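You operate a simulated robot arm through the tools that you are given. There is no shell and no other tool.

You run a simulated robot arm. Do the job below in one go: nothing can be reset, and whatever is moved stays where it is left.

Task
Roll the bubbles out of the cover in the green jig and wipe the smear off the blue press.
Fine: roller back in its slot; cleaner from the cleaner tin on the white cloth from the grey bench, fume box left on; cloth back, cap closed again. What is to be rubbed or washed off counts as gone when no trace of it is left.

The check looks at the end state, three seconds after you hand in, the way a careful person would. Anything else that was tipped, shoved, dropped, spilled or broken makes it a failure. Lids that push on must go on centred and level and be pressed home; caps that screw on are set level and turned clockwise until they are tight. Flat cloth is picked up by pressing the open fingertips on it (5 to 10 N) and closing them slowly along it; thin cloth reads only 2 to 8 mm in the jaws.

Robot
A 7-joint arm with a two-finger parallel gripper, fixed in place. Base frame: the origin is at the foot of the arm, x ahead of it, y to its left, z up; the work surface is at about z = 900. Lengths are in mm, angles in rad, forces in N, time in s.
Its first joint turns from -2.897 to 2.897 rad. Payload 4.4 kg.
The TCP is the grasp point between the finger pads, 23 mm short of the fingertips. In the tool frame z runs along the fingers and y along their closing line. The gripper opens to 94 mm. The fingers are 38 mm wide and 10 mm thick; the gripper's body (54 by 96 mm) begins 39 mm behind the TCP.
Orientation is that of the tool frame in the base frame, as [roll, pitch, yaw] about the fixed x, y, z axes, in that order (R = Rz(yaw) Ry(pitch) Rx(roll)). With the fingers straight down and closing along the base's y, the tool's x points along the base's -x, its y along +y and its z along -z.

Tools
- The arm moves only by the tool move_arm. Its argument "targets" is a list of rows, each a list of 7 numbers: the turn, a rotation vector about the tool's x, y, z in units of 6 degrees (1.0 is 6 degrees), then the shift along the tool's x, y, z in units of 25 mm (1.0 is 25 mm), then the gripper command, from -1 (shut) to 1 (fully open), values between in proportion. In form: [[rx, ry, rz, x, y, z, gripper], ...]. A call has 1 to 20 rows; each row shifts and turns the commanded pose from where the row before left it, along the tool's axes as they then stand. A call with a number of a shift or a turn outside -1 to 1 is refused whole. A row lasts 0.2 s, in which the tool goes at most 50 mm and 0.15 rad; a call with a longer step from one row to the next is refused whole, and so is a gripper value outside its range. A pose out of reach is approached as far as the arm can. The call stops where the force on the tool passes 50 N (or 10 N more than at its start, if that is more) or the arm is blocked; 0.2 s more then pass. Each finger travels about 72 mm/s and halts on what it meets, pressing with about 30 N; the grip force reading is that of the motor and also rises with nothing between the fingers. The clock runs only during rows and for 0.2 s after the last one: add rows that do not move to give the fingers time. The reply holds the time, the measured pose of the TCP, the force on the tool along the base axes, the opening and the grip force, in the units named above and with some noise, with the torque about the TCP (base axes, N m) and any sound that the robot's microphone picked up.
- Cameras (640 x 400 px; columns grow to the right, rows downward): "scene" is fixed at [399.1, 500.7, 1742.3]; the picture's right is [-0.43, -0.90, 0.00], its down [-0.64, 0.31, -0.70] and it looks along [0.63, -0.30, -0.71] (base axes); focal length 216 px, centre (320, 200). "wrist" rides on the gripper at [86, 16, -74] in the tool frame; the picture's right is [-0.18, 0.98, 0.00], its down [-0.58, -0.11, -0.81] and it looks along [-0.79, -0.15, 0.59] (tool axes); focal length 243 px, centre (320, 200). There is no depth. A picture from a camera that has moved, and an enlarged one, comes with that camera's place and axes in the base frame and with its lens.
- snapshot(camera): a new picture of that camera. The clock stands still meanwhile.
- enlarge(camera, box): a new picture of the part [left, top, right, bottom] of that camera's present view, enlarged. The clock stands still meanwhile.
- hand_in(): hands the job in; it is judged then, once.

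Places have to be worked out from the pictures, the camera data and where the tool is seen. Open the gripper and draw the arm clear of the work before you hand the job in, unless the task says otherwise.

The tools are called after "Request:" by a JSON object that holds its "method" and its "body". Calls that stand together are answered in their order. move_arm: Moves the arm, as the interface text tells. Its arguments: {"type":"object","properties":{"targets":{"type":"array","items":{"type":"array","items":{"type":"number"}}}},"required":["targets"]} The other tools are called the same way: snapshot (camera) takes a picture; enlarge (camera, box) takes an enlarged picture of a part of a camera's view; hand_in () hands the job in.

At the start:

```text
time_s: 0.0
tcp_pos: [783.8, -35.6, 1440.8]
ee_rot: [-3.141, -0.001, 3.14]
contact_force: [-0.7, -0.9, 1.0]
torque: [-0.01, 0.0, 0.05]
gripper_width: 93.9
finger_force: 0.1
```

scene: 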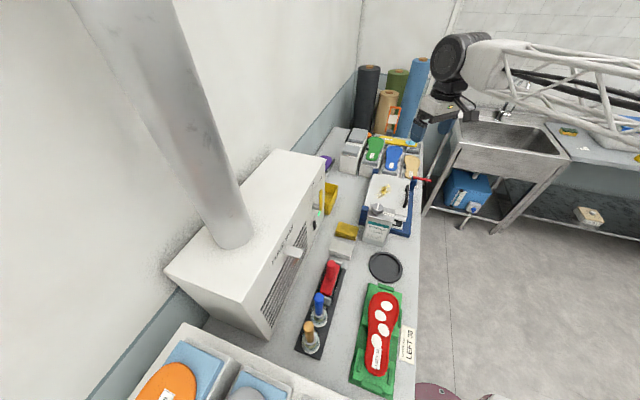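
wrist: 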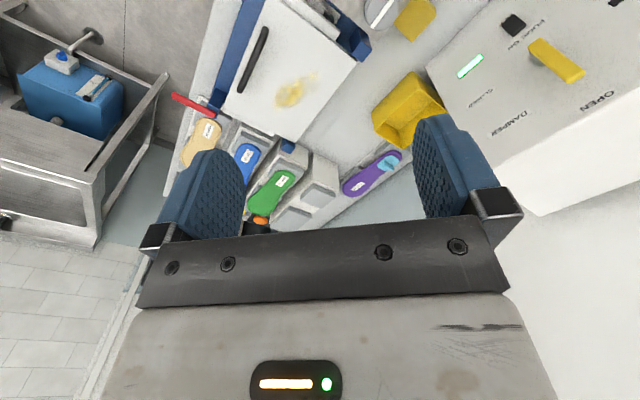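

I'll start by looking closely at the bench from the fixed camera before I move anything.

Request:
{"method": "enlarge", "body": {"camera": "scene", "box": [280, 230, 440, 400]}}

Request:
{"method": "enlarge", "body": {"camera": "scene", "box": [300, 120, 440, 260]}}

Request:
{"method": "enlarge", "body": {"camera": "scene", "box": [430, 90, 640, 240]}}

Request:
{"method": "enlarge", "body": {"camera": "scene", "box": [160, 140, 360, 340]}}

Request:
{"method": "enlarge", "body": {"camera": "wrist", "box": [160, 0, 640, 240]}}

```text
2.35 times, centred on (360, 315) of scene
camera zoom: at [399.1, 500.7, 1742.3], right [-0.43, -0.9, 0.0], down [-0.64, 0.31, -0.7], along [0.63, -0.3, -0.71], focal length 509 px, centre (226, -71)
```

zoom: 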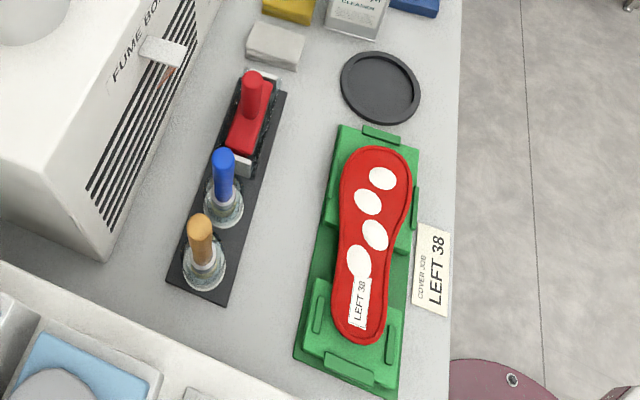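

```text
2.86 times, centred on (370, 190) of scene
camera zoom: at [399.1, 500.7, 1742.3], right [-0.43, -0.9, 0.0], down [-0.64, 0.31, -0.7], along [0.63, -0.3, -0.71], focal length 618 px, centre (177, 229)
```

zoom: 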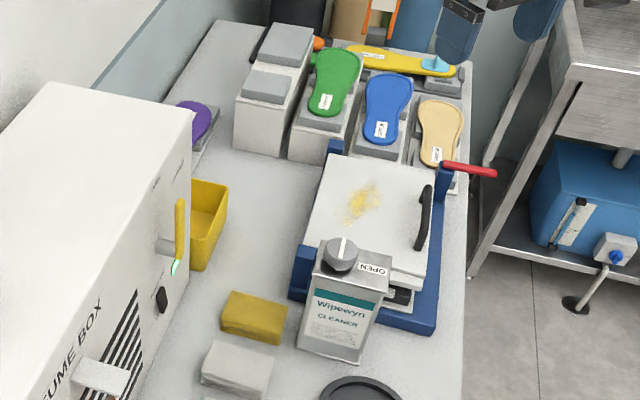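

```text
2.67 times, centred on (535, 165) of scene
camera zoom: at [399.1, 500.7, 1742.3], right [-0.43, -0.9, 0.0], down [-0.64, 0.31, -0.7], along [0.63, -0.3, -0.71], focal length 577 px, centre (-253, 293)
```

zoom: 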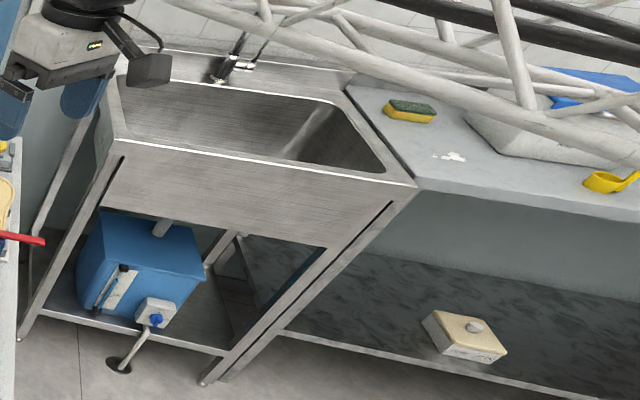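

```text
2.00 times, centred on (260, 240) of scene
camera zoom: at [399.1, 500.7, 1742.3], right [-0.43, -0.9, 0.0], down [-0.64, 0.31, -0.7], along [0.63, -0.3, -0.71], focal length 433 px, centre (440, 120)
```

zoom: 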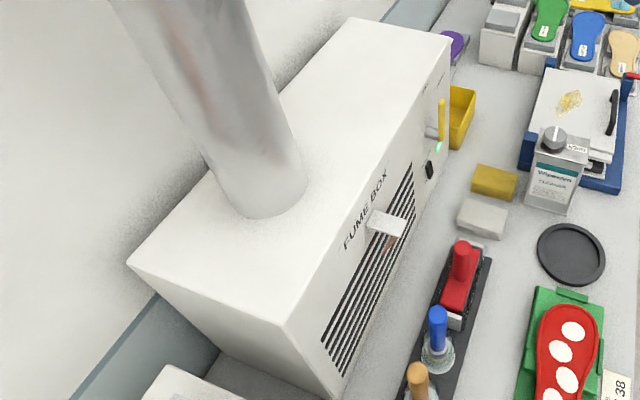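

```text
1.33 times, centred on (400, 120) of wrist
camera zoom: at [697.8, -20.0, 1515.5], right [0.18, 0.98, 0.0], down [0.58, -0.11, 0.81], along [0.79, -0.15, -0.59], focal length 324 px, centre (213, 307)
```

zoom: 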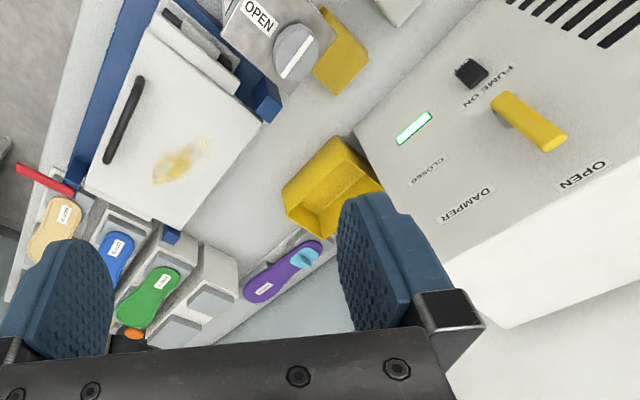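

The bench carries the jig, a rack of three tools, two folded pads, the cleaner tin and the press. I'll turn the tool 90° so the wrist camera faces the bench (+y), then go down for a closer look.

Request:
{"method": "move_arm", "body": {"targets": [[0, 0, -1, 0, 0, 0, 1], [0, 0, -1, 0, 0, 0, 1], [0, 0, -1, 0, 0, 0, 1], [0, 0, -1, 0, 0, 0, 1], [0, 0, -1, 0, 0, 0, 1], [0, 0, -1, 0, 0, 0, 1], [0, 0, -1, 0, 0, 0, 1], [0, 0, -1, 0, 0, 0, 1], [0, 0, -1, 0, 0, 0, 1], [0, 0, -1, 0, 0, 0, 1], [0, 0, -1, 0, 0, 0, 1], [0, 0, -1, 0, 0, 0, 1], [0, 0, -1, 0, 0, 0, 1], [0, 0, -1, 0, 0, 0, 1], [0, 0, -1, 0, 0, 0, 1]]}}

Request:
{"method": "move_arm", "body": {"targets": [[0, 0, 0, 0.3, 0.92, 0.95, 1], [0, 0, 0, 0.3, 0.92, 0.95, 1], [0, 0, 0, 0.3, 0.92, 0.95, 1], [0, 0, 0, 0.3, 0.92, 0.95, 1], [0, 0, 0, 0.3, 0.92, 0.95, 1], [0, 0, 0, 0.3, 0.92, 0.95, 1], [0, 0, 0, 0.3, 0.92, 0.95, 1], [0, 0, 0, 0.3, 0.92, 0.95, 1]]}}

Request:
{"method": "snapshot", "body": {"camera": "wrist"}}

Request:
{"method": "snapshot", "body": {"camera": "scene"}}

```text
time_s: 3.2
tcp_pos: [783.4, -37.0, 1442.8]
ee_rot: [-3.141, 0.0, -1.568]
contact_force: [0.4, 0.4, -0.5]
torque: [0.04, 0.02, 0.02]
gripper_width: 93.8
finger_force: 0.1
```

```text
time_s: 5.0
tcp_pos: [599.3, -96.7, 1250.3]
ee_rot: [-3.141, 0.001, -1.573]
contact_force: [-0.6, -0.2, -0.4]
torque: [-0.02, -0.01, -0.01]
gripper_width: 94.1
finger_force: 0.0
```

```text
taken
camera wrist: at [584.7, -183.7, 1323.5], right [-0.98, 0.18, 0.0], down [0.11, 0.58, 0.81], along [0.15, 0.79, -0.59], focal length 243 px, centre (320, 200)
```

wrist: 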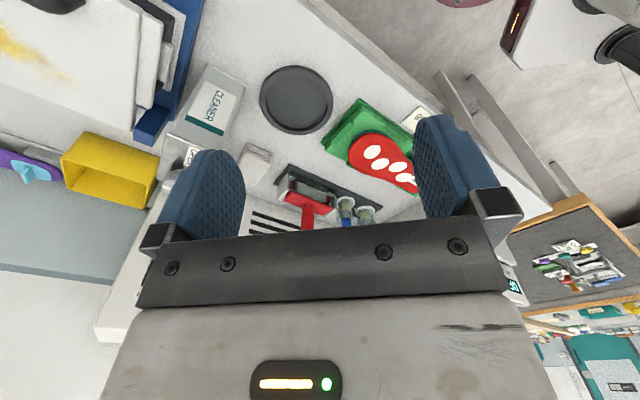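

```text
taken
```

scene: 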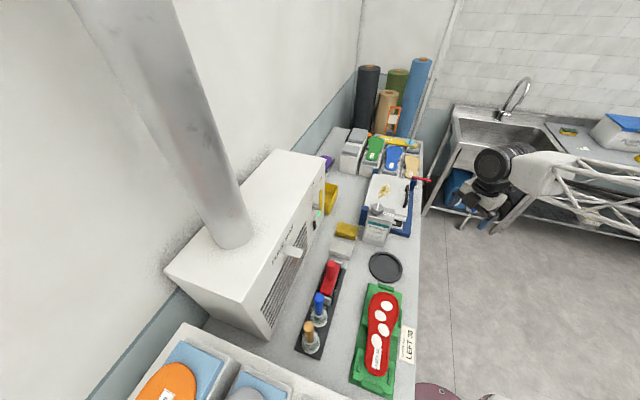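

The red tool has a crossbar and a grip, so it looks like the roller. The other two look like brushes in jars. I'll enlarge the parts I need.

Request:
{"method": "enlarge", "body": {"camera": "wrist", "box": [240, 50, 440, 240]}}

Request:
{"method": "enlarge", "body": {"camera": "wrist", "box": [0, 0, 280, 200]}}

Request:
{"method": "enlarge", "body": {"camera": "wrist", "box": [480, 150, 640, 400]}}

Request:
{"method": "enlarge", "body": {"camera": "scene", "box": [290, 250, 350, 360]}}

Request:
{"method": "enlarge", "body": {"camera": "scene", "box": [120, 310, 360, 400]}}

Request:
{"method": "enlarge", "body": {"camera": "scene", "box": [320, 170, 430, 270]}}

```text
2.11 times, centred on (340, 145) of wrist
camera zoom: at [584.7, -183.7, 1323.5], right [-0.98, 0.18, 0.0], down [0.11, 0.58, 0.81], along [0.15, 0.79, -0.59], focal length 511 px, centre (278, 316)
```

zoom: 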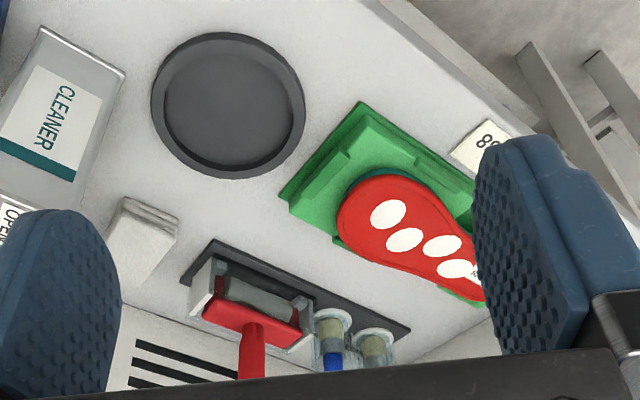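

```text
2.00 times, centred on (140, 100) of wrist
camera zoom: at [584.7, -183.7, 1323.5], right [-0.98, 0.18, 0.0], down [0.11, 0.58, 0.81], along [0.15, 0.79, -0.59], focal length 485 px, centre (680, 400)
```

zoom: 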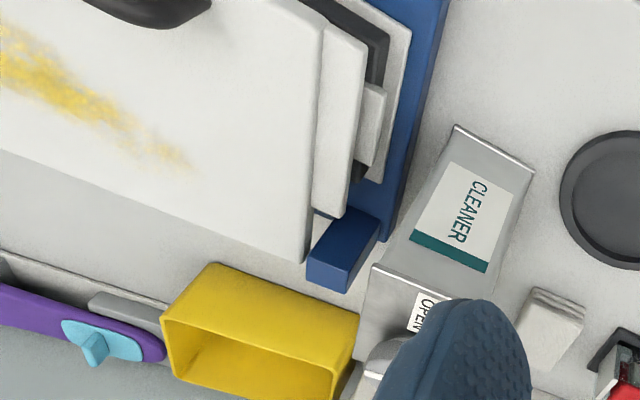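

```text
1.60 times, centred on (560, 275) of wrist
camera zoom: at [584.7, -183.7, 1323.5], right [-0.98, 0.18, 0.0], down [0.11, 0.58, 0.81], along [0.15, 0.79, -0.59], focal length 388 px, centre (-64, 80)
```

zoom: 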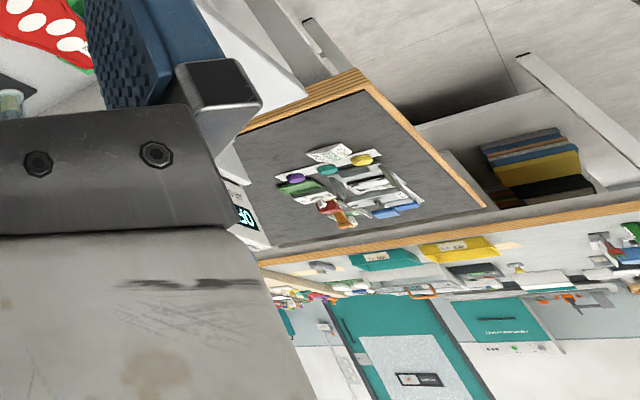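

```text
3.64 times, centred on (320, 305) of scene
camera zoom: at [399.1, 500.7, 1742.3], right [-0.43, -0.9, 0.0], down [-0.64, 0.31, -0.7], along [0.63, -0.3, -0.71], focal length 787 px, centre (320, -182)
```

zoom: 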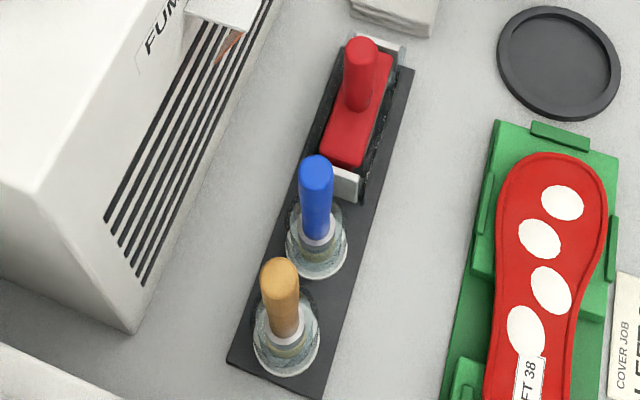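

```text
2.67 times, centred on (240, 355) of scene
camera zoom: at [399.1, 500.7, 1742.3], right [-0.43, -0.9, 0.0], down [-0.64, 0.31, -0.7], along [0.63, -0.3, -0.71], focal length 577 px, centre (533, -213)
```

zoom: 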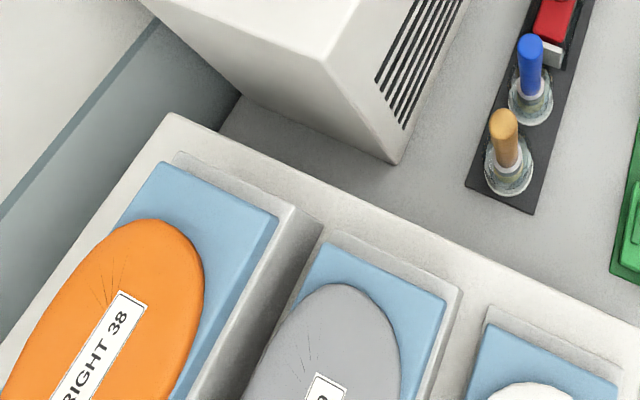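

```text
4.00 times, centred on (375, 220) of scene
camera zoom: at [399.1, 500.7, 1742.3], right [-0.43, -0.9, 0.0], down [-0.64, 0.31, -0.7], along [0.63, -0.3, -0.71], focal length 866 px, centre (100, 120)
```

zoom: 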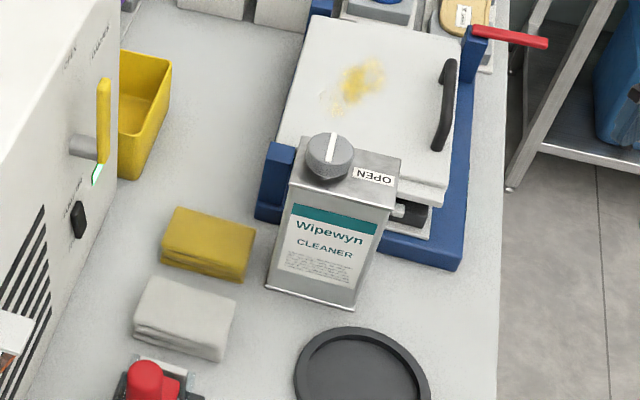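

The bench runs diagonally, along roughly (0.71, -0.70). I'll turn the tool to face it squarely and look at the jig and rack from close up.

Request:
{"method": "move_arm", "body": {"targets": [[0, 0, 1, 0, 0, 0, 1], [0, 0, 1, 0, 0, 0, 1], [0, 0, 1, 0, 0, 0, 1], [0, 0, 1, 0, 0, 0, 1], [0, 0, 1, 0, 0, 0, 1], [0, 0, 1, 0, 0, 0, 1], [0, 0, 1, 0, 0, 0, 1], [0, 0, 0.5, 0, 0, 0, 1]]}}

Request:
{"method": "move_arm", "body": {"targets": [[0, 0, 0, 0, 0.97, 0.21, 1], [0, 0, 0, 0, 0.97, 0.21, 1], [0, 0, 0, 0, 0.97, 0.21, 1], [0, 0, 0, 0, 0.97, 0.21, 1], [0, 0, 0, 0, 0.97, 0.21, 1], [0, 0, 0, 0, 0.97, 0.21, 1], [0, 0, 0, 0, 0.97, 0.21, 1], [0, 0, 0, 0, 0.97, 0.21, 1], [0, 0, 0, 0, 0.97, 0.21, 1], [0, 0, 0, 0, 0.97, 0.21, 1], [0, 0, 0, 0, 0.97, 0.21, 1], [0, 0, 0, 0, 0.97, 0.21, 1], [0, 0, 0, 0, 0.97, 0.21, 1], [0, 0, 0, 0, 0.97, 0.21, 1]]}}

Request:
{"method": "snapshot", "body": {"camera": "wrist"}}

```text
time_s: 6.8
tcp_pos: [599.1, -96.2, 1252.2]
ee_rot: [-3.141, 0.002, -2.358]
contact_force: [0.2, 0.5, 0.2]
torque: [0.03, 0.0, -0.01]
gripper_width: 94.0
finger_force: 0.1
```

```text
time_s: 9.8
tcp_pos: [360.5, 144.5, 1179.5]
ee_rot: [-3.141, 0.0, -2.356]
contact_force: [0.3, -0.4, -0.3]
torque: [0.03, 0.03, -0.04]
gripper_width: 94.1
finger_force: 0.0
```

```text
taken
camera wrist: at [289.3, 95.1, 1252.3], right [-0.56, 0.83, 0.0], down [0.49, 0.33, 0.81], along [0.67, 0.46, -0.59], focal length 243 px, centre (320, 200)
```

wrist: 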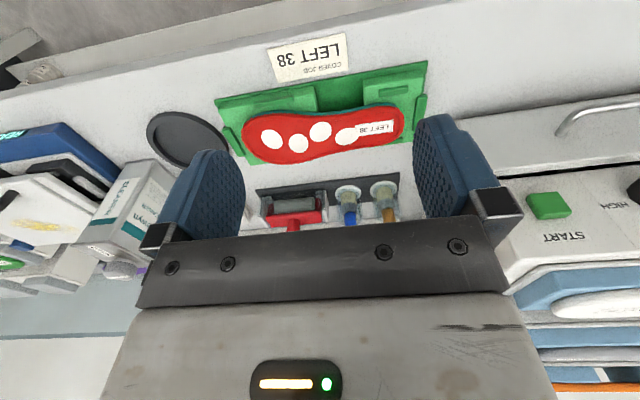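

Request:
{"method": "enlarge", "body": {"camera": "wrist", "box": [200, 30, 440, 235]}}

Request:
{"method": "enlarge", "body": {"camera": "wrist", "box": [0, 90, 240, 300]}}

```text
1.95 times, centred on (320, 132) of wrist
camera zoom: at [289.3, 95.1, 1252.3], right [-0.56, 0.83, 0.0], down [0.49, 0.33, 0.81], along [0.67, 0.46, -0.59], focal length 473 px, centre (320, 332)
```

zoom: 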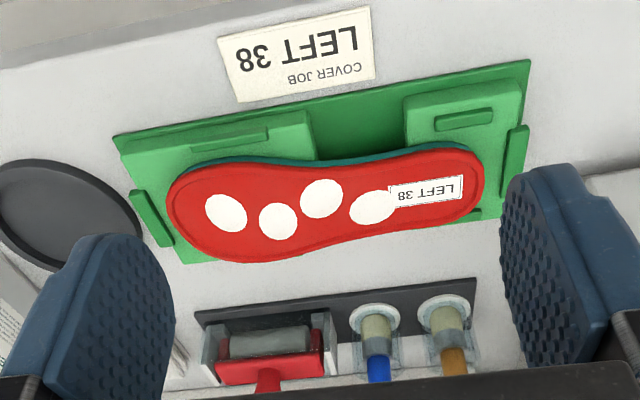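

```text
1.90 times, centred on (120, 195) of wrist
camera zoom: at [289.3, 95.1, 1252.3], right [-0.56, 0.83, 0.0], down [0.49, 0.33, 0.81], along [0.67, 0.46, -0.59], focal length 462 px, centre (701, 210)
```

zoom: 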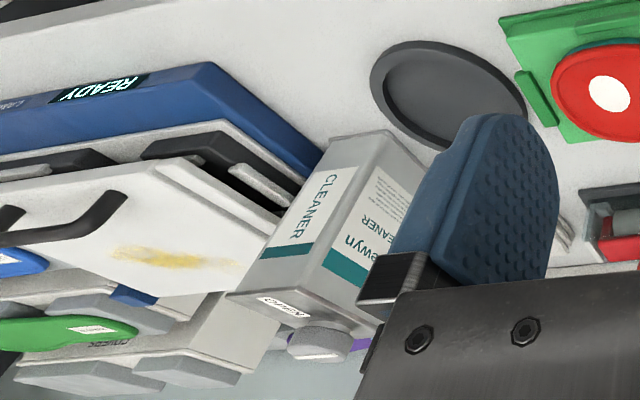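

The sole's top comes out at about z≈948, running from about (540,176) to (469,270). Next I'll look at the roller in the rack and its grip.

Request:
{"method": "move_arm", "body": {"targets": [[0, 0, 0, -0.92, -0.307, -0.383, 1], [0, 0, 0, -0.92, -0.307, -0.383, 1], [0, 0, 0, -0.92, -0.307, -0.383, 1], [0, 0, 0, -0.92, -0.307, -0.383, 1], [0, 0, 0, -0.92, -0.307, -0.383, 1], [0, 0, 0, -0.92, -0.307, -0.383, 1], [0, 0, 0, -0.92, -0.307, -0.383, 1]]}}

Request:
{"method": "snapshot", "body": {"camera": "wrist"}}

Request:
{"method": "enlarge", "body": {"camera": "wrist", "box": [220, 80, 430, 240]}}

Request:
{"method": "enlarge", "body": {"camera": "wrist", "box": [0, 20, 240, 220]}}

```text
time_s: 11.4
tcp_pos: [513.8, 219.4, 1246.2]
ee_rot: [-3.14, 0.0, -2.356]
contact_force: [-0.1, 0.0, 0.4]
torque: [0.02, -0.01, 0.01]
gripper_width: 94.1
finger_force: 0.0
```

```text
taken
camera wrist: at [441.4, 169.4, 1320.3], right [-0.56, 0.83, 0.0], down [0.49, 0.33, 0.81], along [0.67, 0.46, -0.59], focal length 243 px, centre (320, 200)
```

wrist: 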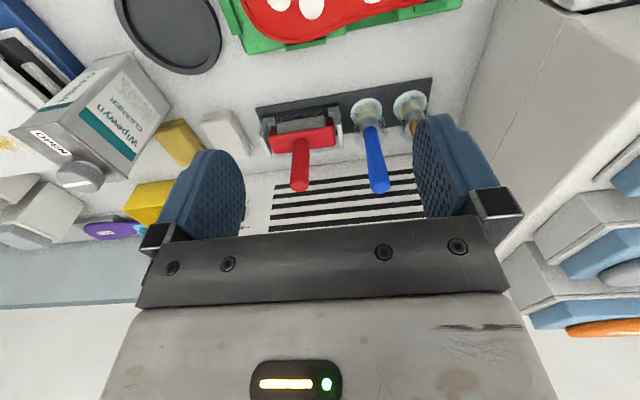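

```text
2.50 times, centred on (325, 160) of wrist
camera zoom: at [441.4, 169.4, 1320.3], right [-0.56, 0.83, 0.0], down [0.49, 0.33, 0.81], along [0.67, 0.46, -0.59], focal length 606 px, centre (308, 300)
```

zoom: 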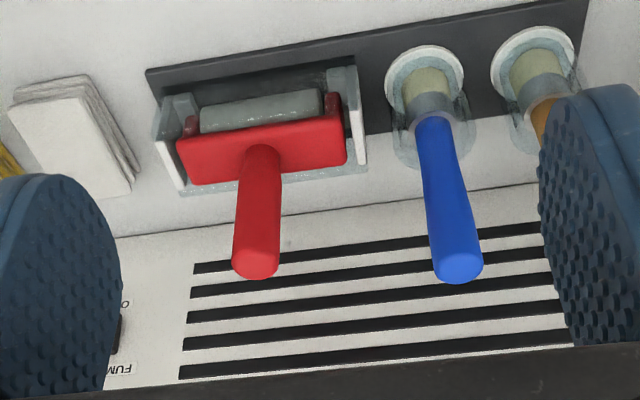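

```text
2.00 times, centred on (120, 120) of wrist
camera zoom: at [441.4, 169.4, 1320.3], right [-0.56, 0.83, 0.0], down [0.49, 0.33, 0.81], along [0.67, 0.46, -0.59], focal length 485 px, centre (720, 360)
```

zoom: 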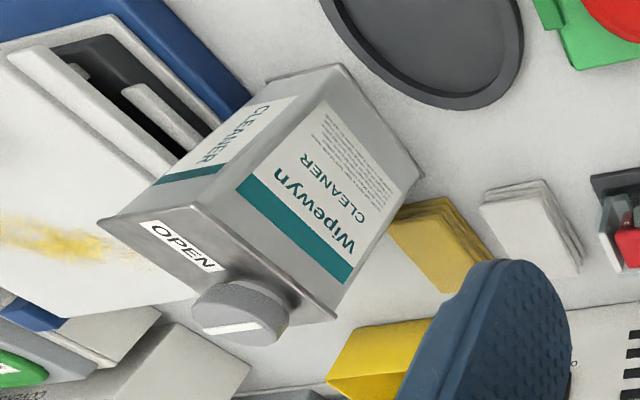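

The roller handle stands vertical at about (703, 310), from z≈978 up to 1080. Before grasping it I'll check the fume box controls and the tin.

Request:
{"method": "move_arm", "body": {"targets": [[0, 0, 0, 0.47, -0.86, -0.88, 1], [0, 0, 0, 0.47, -0.86, -0.88, 1], [0, 0, 0, 0.47, -0.86, -0.88, 1], [0, 0, 0, 0.47, -0.86, -0.88, 1], [0, 0, 0, 0.47, -0.86, -0.88, 1], [0, 0, 0, 0.47, -0.86, -0.88, 1], [0, 0, 0, 0.47, -0.86, -0.88, 1]]}}

Request:
{"method": "snapshot", "body": {"camera": "wrist"}}

Request:
{"method": "enlarge", "body": {"camera": "wrist", "box": [220, 80, 430, 240]}}

Request:
{"method": "enlarge", "body": {"camera": "wrist", "box": [40, 0, 280, 200]}}

```text
time_s: 13.0
tcp_pos: [561.7, 53.6, 1399.1]
ee_rot: [-3.141, 0.0, -2.356]
contact_force: [0.3, 0.2, 0.1]
torque: [-0.01, 0.01, -0.01]
gripper_width: 94.0
finger_force: 0.1
```

```text
taken
camera wrist: at [489.5, 3.5, 1473.6], right [-0.56, 0.83, 0.0], down [0.49, 0.33, 0.81], along [0.67, 0.46, -0.59], focal length 243 px, centre (320, 200)
```

wrist: 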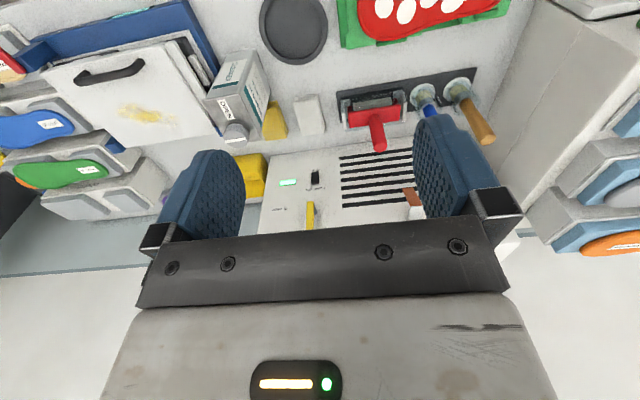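

```text
2.50 times, centred on (325, 160) of wrist
camera zoom: at [489.5, 3.5, 1473.6], right [-0.56, 0.83, 0.0], down [0.49, 0.33, 0.81], along [0.67, 0.46, -0.59], focal length 606 px, centre (308, 300)
```

zoom: 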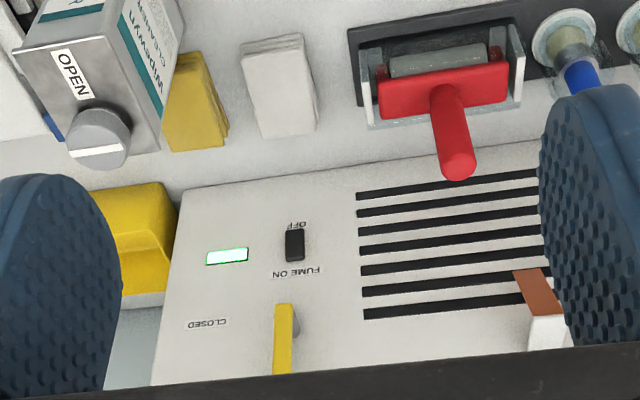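

```text
2.00 times, centred on (160, 100) of wrist
camera zoom: at [489.5, 3.5, 1473.6], right [-0.56, 0.83, 0.0], down [0.49, 0.33, 0.81], along [0.67, 0.46, -0.59], focal length 485 px, centre (640, 400)
```

zoom: 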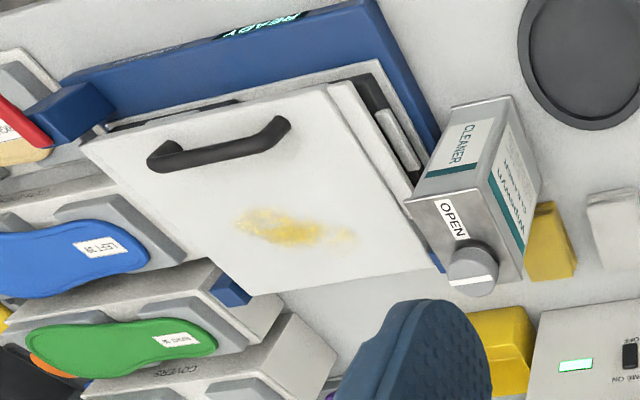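

The lamp is lit, the switch is at FUME ON and the damper lever points to OPEN, so the fume box is already on and I'll leave it alone. Next I'll look closely at the tin and its cap.

Request:
{"method": "move_arm", "body": {"targets": [[0, 0, 0, -0.305, -0.945, 0.745, 1], [0, 0, 0, -0.305, -0.945, 0.745, 1], [0, 0, 0, -0.305, -0.945, 0.745, 1], [0, 0, 0, -0.305, -0.945, 0.745, 1], [0, 0, 0, -0.305, -0.945, 0.745, 1], [0, 0, 0, -0.305, -0.945, 0.745, 1], [0, 0, 0, -0.305, -0.945, 0.745, 1], [0, 0, 0, -0.305, -0.945, 0.745, 1], [0, 0, 0, -0.305, -0.945, 0.745, 1]]}}

Request:
{"method": "snapshot", "body": {"camera": "wrist"}}

Request:
{"method": "enlarge", "body": {"camera": "wrist", "box": [200, 60, 440, 240]}}

Request:
{"method": "enlarge", "body": {"camera": "wrist", "box": [0, 0, 240, 200]}}

```text
time_s: 15.0
tcp_pos: [760.7, -46.9, 1232.9]
ee_rot: [3.141, 0.001, -2.357]
contact_force: [-0.2, -0.4, 1.0]
torque: [0.0, -0.06, 0.0]
gripper_width: 94.0
finger_force: 0.1
```

```text
taken
camera wrist: at [688.1, -96.6, 1307.5], right [-0.56, 0.83, 0.0], down [0.49, 0.33, 0.81], along [0.67, 0.46, -0.59], focal length 243 px, centre (320, 200)
```

wrist: 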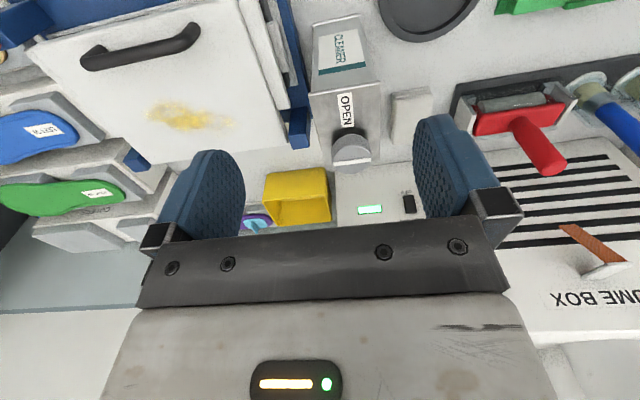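

```text
2.22 times, centred on (320, 150) of wrist
camera zoom: at [688.1, -96.6, 1307.5], right [-0.56, 0.83, 0.0], down [0.49, 0.33, 0.81], along [0.67, 0.46, -0.59], focal length 539 px, centre (320, 311)
```

zoom: 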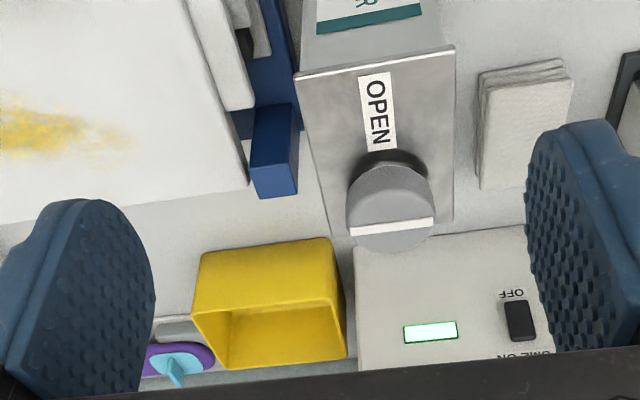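

```text
2.00 times, centred on (120, 100) of wrist
camera zoom: at [688.1, -96.6, 1307.5], right [-0.56, 0.83, 0.0], down [0.49, 0.33, 0.81], along [0.67, 0.46, -0.59], focal length 485 px, centre (720, 400)
```

zoom: 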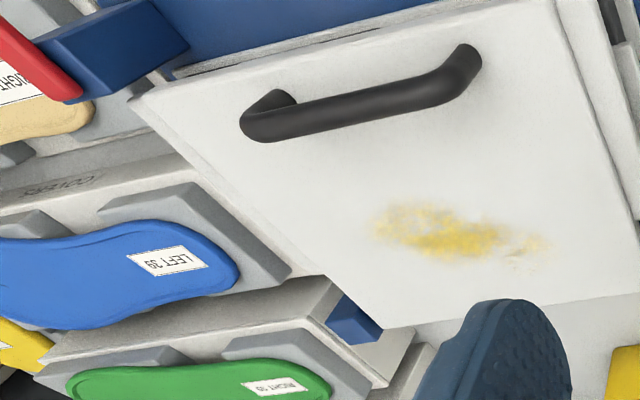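

The cap's white bar lies across the tin, 90° from the OPEN label, so it is probably closed now. I'll do the rolling first, so I'm moving above the roller handle at about (703, 310).

Request:
{"method": "move_arm", "body": {"targets": [[0, 0, 0, -0.705, 0.978, 0, 1], [0, 0, 0, -0.705, 0.978, 0, 1], [0, 0, 0, -0.705, 0.978, 0, 1], [0, 0, 0, -0.705, 0.978, 0, 1], [0, 0, 0, -0.705, 0.978, 0, 1], [0, 0, 0, -0.705, 0.978, 0, 1], [0, 0, 0, -0.705, 0.978, 0, 1], [0, 0, 0, -0.705, 0.978, 0, 1], [0, 0, 0, -0.705, 0.978, 0, 1], [0, 0, 0, -0.705, 0.978, 0, 1], [0, 0, 0, -0.705, 0.978, 0, 1], [0, 0, 0, -0.705, 0.978, 0, 1]]}}

Request:
{"method": "snapshot", "body": {"camera": "wrist"}}

Request:
{"method": "snapshot", "body": {"camera": "scene"}}

Request:
{"method": "enlarge", "body": {"camera": "scene", "box": [270, 200, 430, 320]}}

```text
time_s: 17.6
tcp_pos: [702.3, 309.0, 1230.3]
ee_rot: [3.141, -0.001, -2.354]
contact_force: [-0.4, 0.6, 0.9]
torque: [-0.04, -0.04, 0.0]
gripper_width: 94.2
finger_force: 0.1
```

```text
taken
camera wrist: at [630.0, 259.9, 1305.5], right [-0.56, 0.83, 0.0], down [0.49, 0.33, 0.81], along [0.67, 0.46, -0.59], focal length 243 px, centre (320, 200)
```

wrist: 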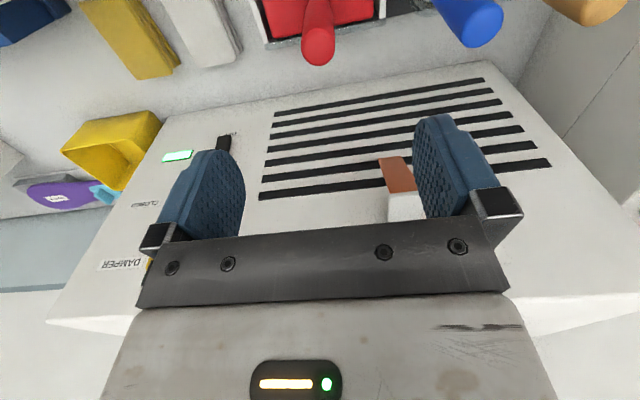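

```text
taken
```

scene: 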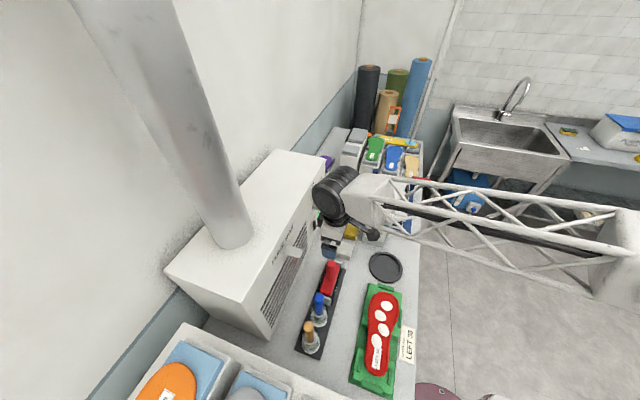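

```text
3.33 times, centred on (350, 260) of scene
camera zoom: at [399.1, 500.7, 1742.3], right [-0.43, -0.9, 0.0], down [-0.64, 0.31, -0.7], along [0.63, -0.3, -0.71], focal length 722 px, centre (220, 0)
```

zoom: 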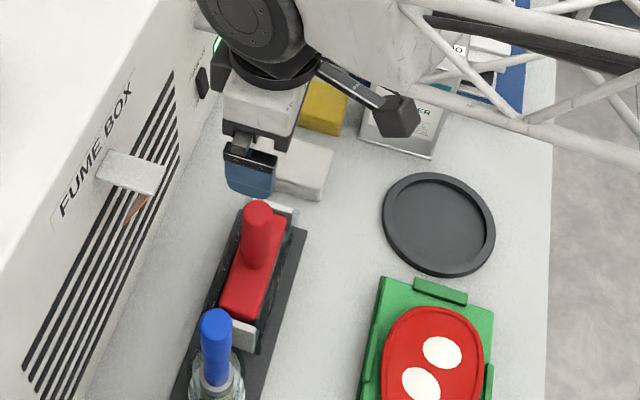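

A second triangulation puts the handle top at about (706, 312, 1080). I'm descending with the jaws open to TCP z≈1050, then I'll check before closing.

Request:
{"method": "move_arm", "body": {"targets": [[0, 0, 0, -0.16, 0, 0.72, 1], [0, 0, 0, 0, 0, 0.72, 1], [0, 0, 0, 0, 0, 0.72, 1], [0, 0, 0, 0, 0, 0.72, 1], [0, 0, 0, 0, 0, 0.72, 1], [0, 0, 0, 0, 0, 0.72, 1], [0, 0, 0, 0, 0, 0.72, 1]]}}

Request:
{"method": "snapshot", "body": {"camera": "wrist"}}

Request:
{"method": "enlarge", "body": {"camera": "scene", "box": [270, 200, 430, 320]}}

```text
time_s: 19.2
tcp_pos: [703.6, 310.0, 1106.4]
ee_rot: [3.141, -0.001, -2.355]
contact_force: [-0.2, -0.7, 0.1]
torque: [0.02, 0.01, -0.01]
gripper_width: 94.1
finger_force: 0.1
```

```text
taken
camera wrist: at [632.0, 261.0, 1179.7], right [-0.56, 0.83, 0.0], down [0.49, 0.33, 0.81], along [0.67, 0.46, -0.59], focal length 243 px, centre (320, 200)
```

wrist: 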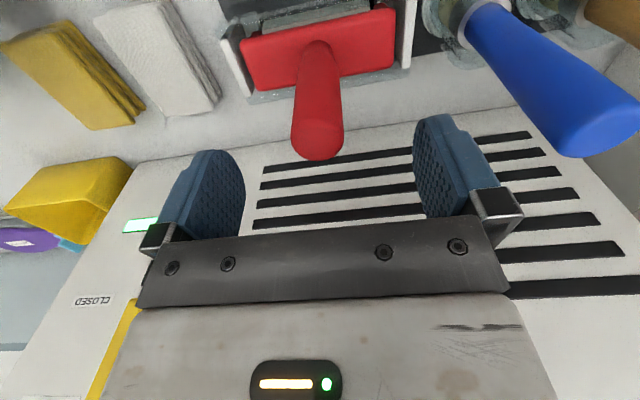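

```text
3.33 times, centred on (350, 260) of scene
camera zoom: at [399.1, 500.7, 1742.3], right [-0.43, -0.9, 0.0], down [-0.64, 0.31, -0.7], along [0.63, -0.3, -0.71], focal length 722 px, centre (220, 0)
```

zoom: 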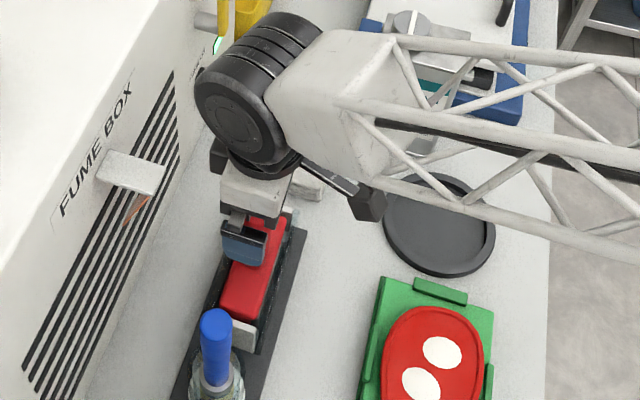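

The handle is centred between the fingers. I'll go down the last 56 mm and close on it.

Request:
{"method": "move_arm", "body": {"targets": [[0, 0, 0, 0, 0, 0.56, 1], [0, 0, 0, 0, 0, 0.56, 1], [0, 0, 0, 0, 0, 0.56, 1], [0, 0, 0, 0, 0, 0.56, 1], [0, 0, 0, 0, 0, 0, 1]]}}

Request:
{"method": "move_arm", "body": {"targets": [[0, 0, 0, 0, 0, 0, 0.6], [0, 0, 0, 0, 0, 0, 0.2], [0, 0, 0, 0, 0, 0, -0.2], [0, 0, 0, 0, 0, 0, -0.6], [0, 0, 0, 0, 0, 0, -1], [0, 0, 0, 0, 0, 0, -1], [0, 0, 0, 0, 0, 0, -1]]}}

Request:
{"method": "snapshot", "body": {"camera": "wrist"}}

```text
time_s: 20.4
tcp_pos: [703.7, 312.3, 1049.3]
ee_rot: [3.14, 0.001, -2.355]
contact_force: [-0.8, -0.4, 1.1]
torque: [0.02, 0.0, 0.01]
gripper_width: 94.0
finger_force: 0.0
```

```text
time_s: 22.0
tcp_pos: [703.3, 311.5, 1051.0]
ee_rot: [-3.141, 0.0, -2.358]
contact_force: [-0.9, 1.1, 0.8]
torque: [0.06, -0.01, -0.03]
gripper_width: 30.2
finger_force: 29.5
```

```text
taken
camera wrist: at [631.5, 262.3, 1124.6], right [-0.56, 0.83, 0.0], down [0.49, 0.33, 0.81], along [0.67, 0.46, -0.59], focal length 243 px, centre (320, 200)
```

wrist: 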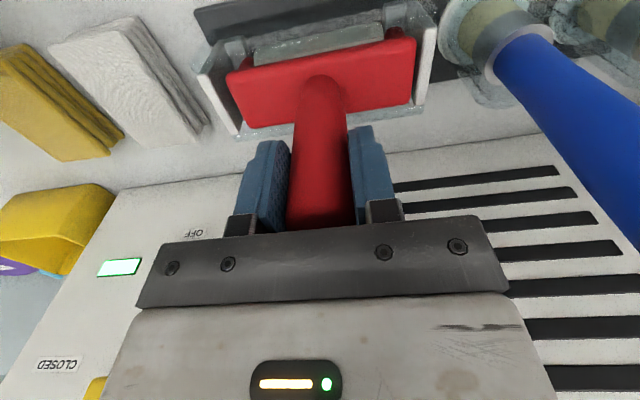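

The handle is held, 30 mm in the jaws, at grasp pose (703.4, 311.8, 1050). I'm lifting it straight up out of the slot.

Request:
{"method": "move_arm", "body": {"targets": [[0, 0, 0, 0, 0, -0.3, -1], [0, 0, 0, 0, 0, -0.4, -1], [0, 0, 0, 0, 0, -0.5, -1], [0, 0, 0, 0, 0, -0.8, -1], [0, 0, 0, 0, 0, -1, -1], [0, 0, 0, 0, 0, -1, -1], [0, 0, 0, 0, 0, -1, -1], [0, 0, 0, 0, 0, -1, -1], [0, 0, 0, 0, 0, -1, -1], [0, 0, 0, 0, 0, -1, -1]]}}

Request:
{"method": "snapshot", "body": {"camera": "wrist"}}

Request:
{"method": "enlarge", "body": {"camera": "scene", "box": [270, 180, 430, 320]}}

```text
time_s: 24.2
tcp_pos: [704.3, 310.8, 1248.2]
ee_rot: [-3.14, -0.001, -2.356]
contact_force: [0.1, 0.0, -3.6]
torque: [-0.03, 0.04, -0.01]
gripper_width: 30.4
finger_force: 29.8
```

```text
taken
camera wrist: at [632.2, 261.9, 1322.0], right [-0.56, 0.83, 0.0], down [0.49, 0.33, 0.81], along [0.66, 0.46, -0.59], focal length 243 px, centre (320, 200)
```

wrist: 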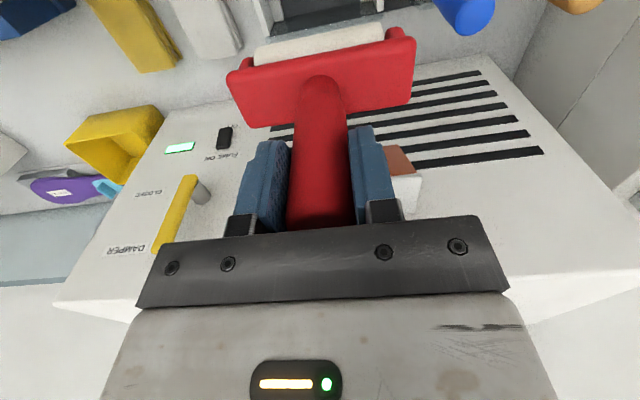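

```text
2.86 times, centred on (350, 250) of scene
camera zoom: at [399.1, 500.7, 1742.3], right [-0.43, -0.9, 0.0], down [-0.64, 0.31, -0.7], along [0.63, -0.3, -0.71], focal length 618 px, centre (234, 57)
```

zoom: 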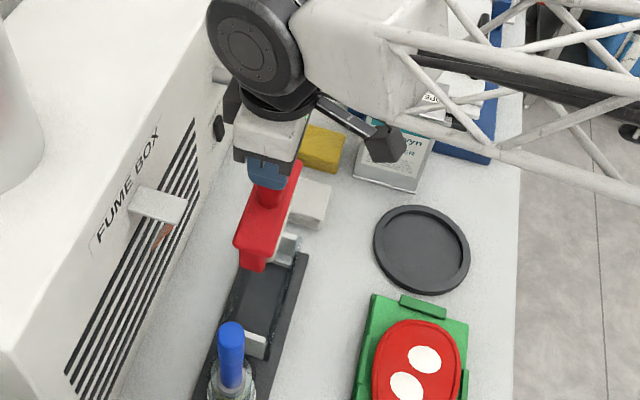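

The roller came out cleanly. The bubbles lie along the sole's length within n≈507–522, which is inside the roller's width. I'll carry the roller over the heel end and turn it 90° so it rolls lengthwise.

Request:
{"method": "move_arm", "body": {"targets": [[0, 0, 0, 0.911, 0.792, 0.21, -1], [0, 0, 0, 0.911, 0.792, 0.21, -1], [0, 0, 0, 0.911, 0.792, 0.21, -1], [0, 0, 0, 0.911, 0.792, 0.21, -1], [0, 0, 0, 0.911, 0.792, 0.21, -1], [0, 0, 0, 0.911, 0.792, 0.21, -1], [0, 0, 0, 0.911, 0.792, 0.21, -1], [0, 0, 0, 0.911, 0.792, 0.21, -1], [0, 0, 0, 0.911, 0.792, 0.21, -1]]}}

Request:
{"method": "move_arm", "body": {"targets": [[0, 0, 1, 0, 0, 0, -1], [0, 0, 1, 0, 0, 0, -1], [0, 0, 1, 0, 0, 0, -1], [0, 0, 1, 0, 0, 0, -1], [0, 0, 1, 0, 0, 0, -1], [0, 0, 1, 0, 0, 0, -1], [0, 0, 1, 0, 0, 0, -1], [0, 0, 1, 0, 0, 0, -1], [0, 0, 1, 0, 0, 0, -1], [0, 0, 1, 0, 0, 0, -1], [0, 0, 1, 0, 0, 0, -1], [0, 0, 1, 0, 0, 0, -1], [0, 0, 1, 0, 0, 0, -1], [0, 0, 1, 0, 0, 0, -1], [0, 0, 1, 0, 0, 0, -1]]}}

Request:
{"method": "snapshot", "body": {"camera": "wrist"}}

Request:
{"method": "enlarge", "body": {"camera": "scene", "box": [290, 240, 450, 400]}}

```text
time_s: 26.2
tcp_pos: [431.7, 291.6, 1201.6]
ee_rot: [3.141, 0.0, -2.356]
contact_force: [1.3, 0.3, -1.9]
torque: [-0.03, 0.0, 0.0]
gripper_width: 30.1
finger_force: 30.1
```

```text
time_s: 29.4
tcp_pos: [431.7, 292.5, 1202.4]
ee_rot: [-3.142, 0.0, 2.355]
contact_force: [0.0, 0.6, -3.1]
torque: [0.03, 0.01, 0.03]
gripper_width: 30.2
finger_force: 30.4
```

```text
taken
camera wrist: at [383.5, 364.5, 1277.1], right [0.83, 0.56, 0.0], down [0.33, -0.49, 0.81], along [0.45, -0.67, -0.59], focal length 243 px, centre (320, 200)
```

wrist: 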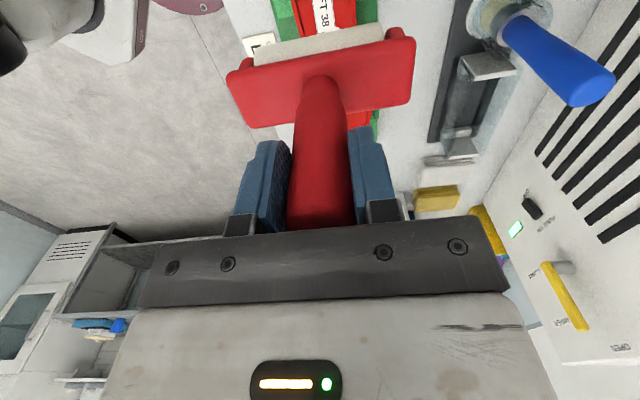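

```text
2.50 times, centred on (370, 320) of scene
camera zoom: at [399.1, 500.7, 1742.3], right [-0.43, -0.9, 0.0], down [-0.64, 0.31, -0.7], along [0.63, -0.3, -0.71], focal length 541 px, centre (195, -100)
```

zoom: 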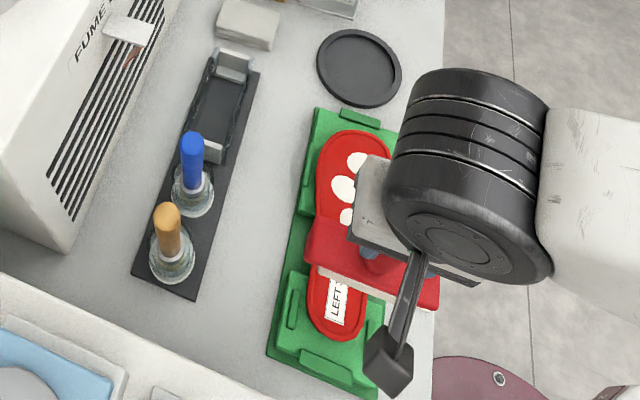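

The roller is over the heel end with its axis across the sole. I'm lowering to about z=1095 and will check the gap there.

Request:
{"method": "move_arm", "body": {"targets": [[0, 0, 0, 0, 0, 0.85, -1], [0, 0, 0, 0, 0, 0.85, -1], [0, 0, 0, 0, 0, 0.85, -1], [0, 0, 0, 0, 0, 0.85, -1], [0, 0, 0, 0, 0, 0.85, -1], [0, 0, 0, 0, 0, 0, -1]]}}

Request:
{"method": "snapshot", "body": {"camera": "wrist"}}

Request:
{"method": "enlarge", "body": {"camera": "scene", "box": [290, 240, 450, 400]}}

```text
time_s: 30.8
tcp_pos: [432.5, 292.4, 1096.0]
ee_rot: [3.141, 0.0, 2.356]
contact_force: [0.9, 0.1, -2.0]
torque: [0.01, 0.03, -0.05]
gripper_width: 30.1
finger_force: 30.5
```

```text
taken
camera wrist: at [384.2, 365.3, 1170.5], right [0.83, 0.56, 0.0], down [0.33, -0.49, 0.81], along [0.46, -0.67, -0.59], focal length 243 px, centre (320, 200)
```

wrist: 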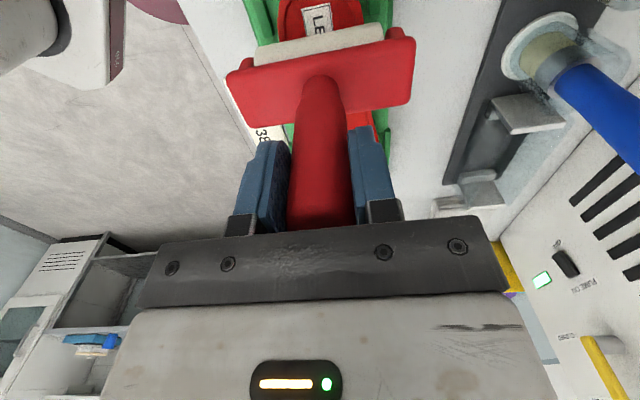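

```text
2.50 times, centred on (370, 320) of scene
camera zoom: at [399.1, 500.7, 1742.3], right [-0.43, -0.9, 0.0], down [-0.64, 0.31, -0.7], along [0.63, -0.3, -0.71], focal length 541 px, centre (195, -100)
```

zoom: 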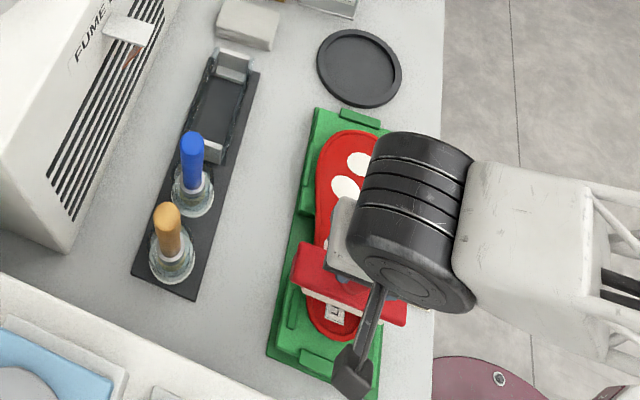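

The roller is above the label area, still clear of the cover. I'll step down slowly and watch the force.

Request:
{"method": "move_arm", "body": {"targets": [[0, 0, 0, 0, 0, 0.2, -1], [0, 0, 0, 0, 0, 0.2, -1]]}}

Request:
{"method": "move_arm", "body": {"targets": [[0, 0, 0, 0, 0, 0.12, -1], [0, 0, 0, 0, 0, 0.0, -1]]}}

Request:
{"method": "move_arm", "body": {"targets": [[0, 0, 0, 0, 0, 0.12, -1], [0, 0, 0, 0, 0, 0.0, -1]]}}

Request:
{"method": "move_arm", "body": {"targets": [[0, 0, 0, 0, 0, 0.12, -1], [0, 0, 0, 0, 0, 0.0, -1]]}}

```text
time_s: 31.4
tcp_pos: [431.6, 292.5, 1087.0]
ee_rot: [3.141, 0.0, 2.357]
contact_force: [0.1, -0.2, -2.5]
torque: [-0.02, -0.02, 0.01]
gripper_width: 30.2
finger_force: 30.4
```

```text
time_s: 32.0
tcp_pos: [433.2, 293.4, 1084.1]
ee_rot: [3.14, -0.001, 2.356]
contact_force: [-0.3, 0.5, 25.5]
torque: [-0.08, -0.05, -0.02]
gripper_width: 30.5
finger_force: 29.8
```

```text
time_s: 32.6
tcp_pos: [432.7, 292.9, 1082.6]
ee_rot: [3.141, -0.001, 2.357]
contact_force: [1.9, 2.8, 25.4]
torque: [0.09, -0.1, 0.03]
gripper_width: 30.5
finger_force: 30.7
```

```text
time_s: 33.2
tcp_pos: [432.6, 293.1, 1077.9]
ee_rot: [-3.141, 0.001, 2.357]
contact_force: [1.4, 1.5, 24.4]
torque: [0.05, -0.14, -0.02]
gripper_width: 30.3
finger_force: 29.9
```

The force holds at about 25 N while the TCP keeps dropping, so the handle may be sliding in the jaws. I'll check that.

Request:
{"method": "snapshot", "body": {"camera": "wrist"}}

Request:
{"method": "enlarge", "body": {"camera": "scene", "box": [320, 270, 440, 390]}}

```text
taken
camera wrist: at [383.4, 365.2, 1152.5], right [0.83, 0.56, 0.0], down [0.33, -0.49, 0.81], along [0.46, -0.67, -0.59], focal length 243 px, centre (320, 200)
```

wrist: 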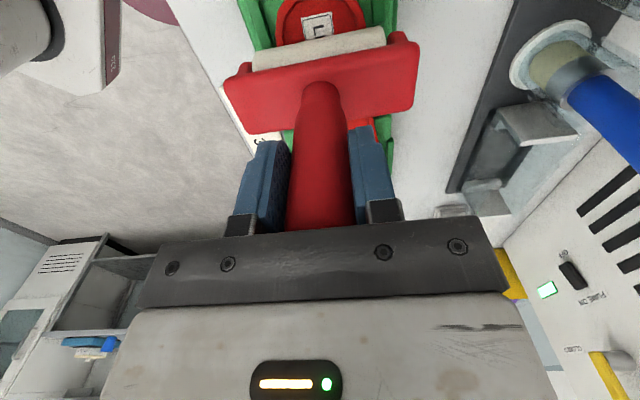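

```text
3.33 times, centred on (380, 330) of scene
camera zoom: at [399.1, 500.7, 1742.3], right [-0.43, -0.9, 0.0], down [-0.64, 0.31, -0.7], along [0.63, -0.3, -0.71], focal length 722 px, centre (120, -233)
```

zoom: 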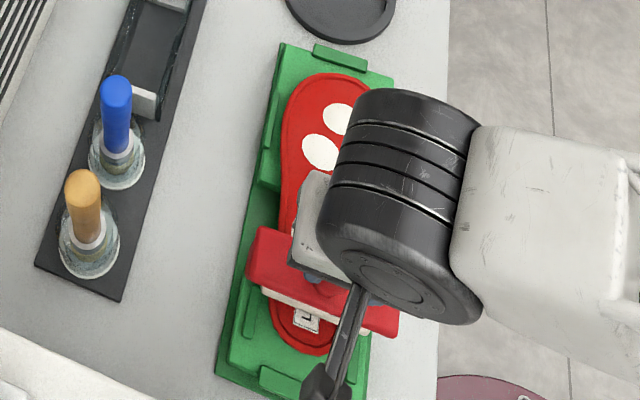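

The handle slid about 7 mm in the grip and the force is steady at about 24 N. That's a usable pressure, so I'm rolling toward the toe (+u) along the sole.

Request:
{"method": "move_arm", "body": {"targets": [[0, 0, 0, -0.3, 0, 0, -1], [0, 0, 0, -0.4, 0, 0, -1], [0, 0, 0, -0.4, 0, 0, -1], [0, 0, 0, -0.4, 0, 0, -1], [0, 0, 0, -0.4, 0, 0, -1], [0, 0, 0, -0.4, 0, 0, -1], [0, 0, 0, -0.4, 0, 0, -1], [0, 0, 0, -0.4, 0, 0, -1], [0, 0, 0, -0.4, 0, 0, -1], [0, 0, 0, -0.4, 0, 0, -1]]}}

Request:
{"method": "snapshot", "body": {"camera": "wrist"}}

Request:
{"method": "enlarge", "body": {"camera": "scene", "box": [320, 250, 440, 390]}}

```text
time_s: 35.4
tcp_pos: [500.5, 222.9, 1077.7]
ee_rot: [-3.14, -0.002, 2.357]
contact_force: [-0.4, -2.0, 15.5]
torque: [-0.08, 0.02, 0.0]
gripper_width: 30.4
finger_force: 30.2
```

```text
taken
camera wrist: at [451.5, 295.7, 1151.9], right [0.83, 0.56, 0.0], down [0.33, -0.49, 0.81], along [0.46, -0.67, -0.59], focal length 243 px, centre (320, 200)
```

wrist: 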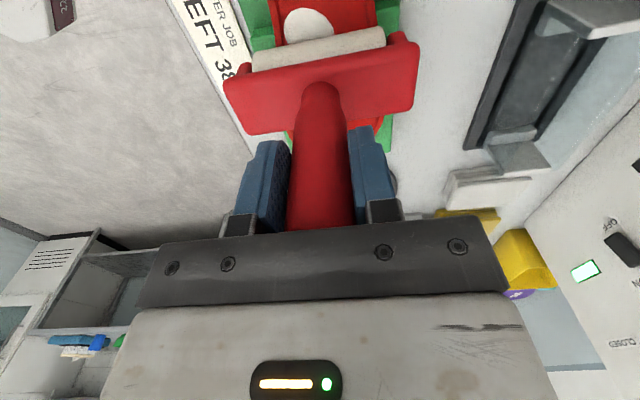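

```text
2.86 times, centred on (380, 320) of scene
camera zoom: at [399.1, 500.7, 1742.3], right [-0.43, -0.9, 0.0], down [-0.64, 0.31, -0.7], along [0.63, -0.3, -0.71], focal length 618 px, centre (149, -143)
```

zoom: 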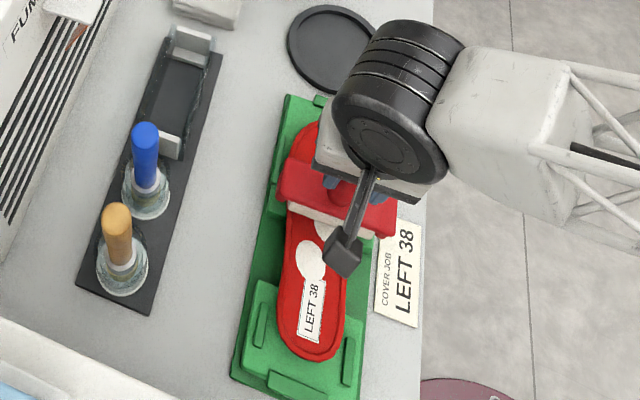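

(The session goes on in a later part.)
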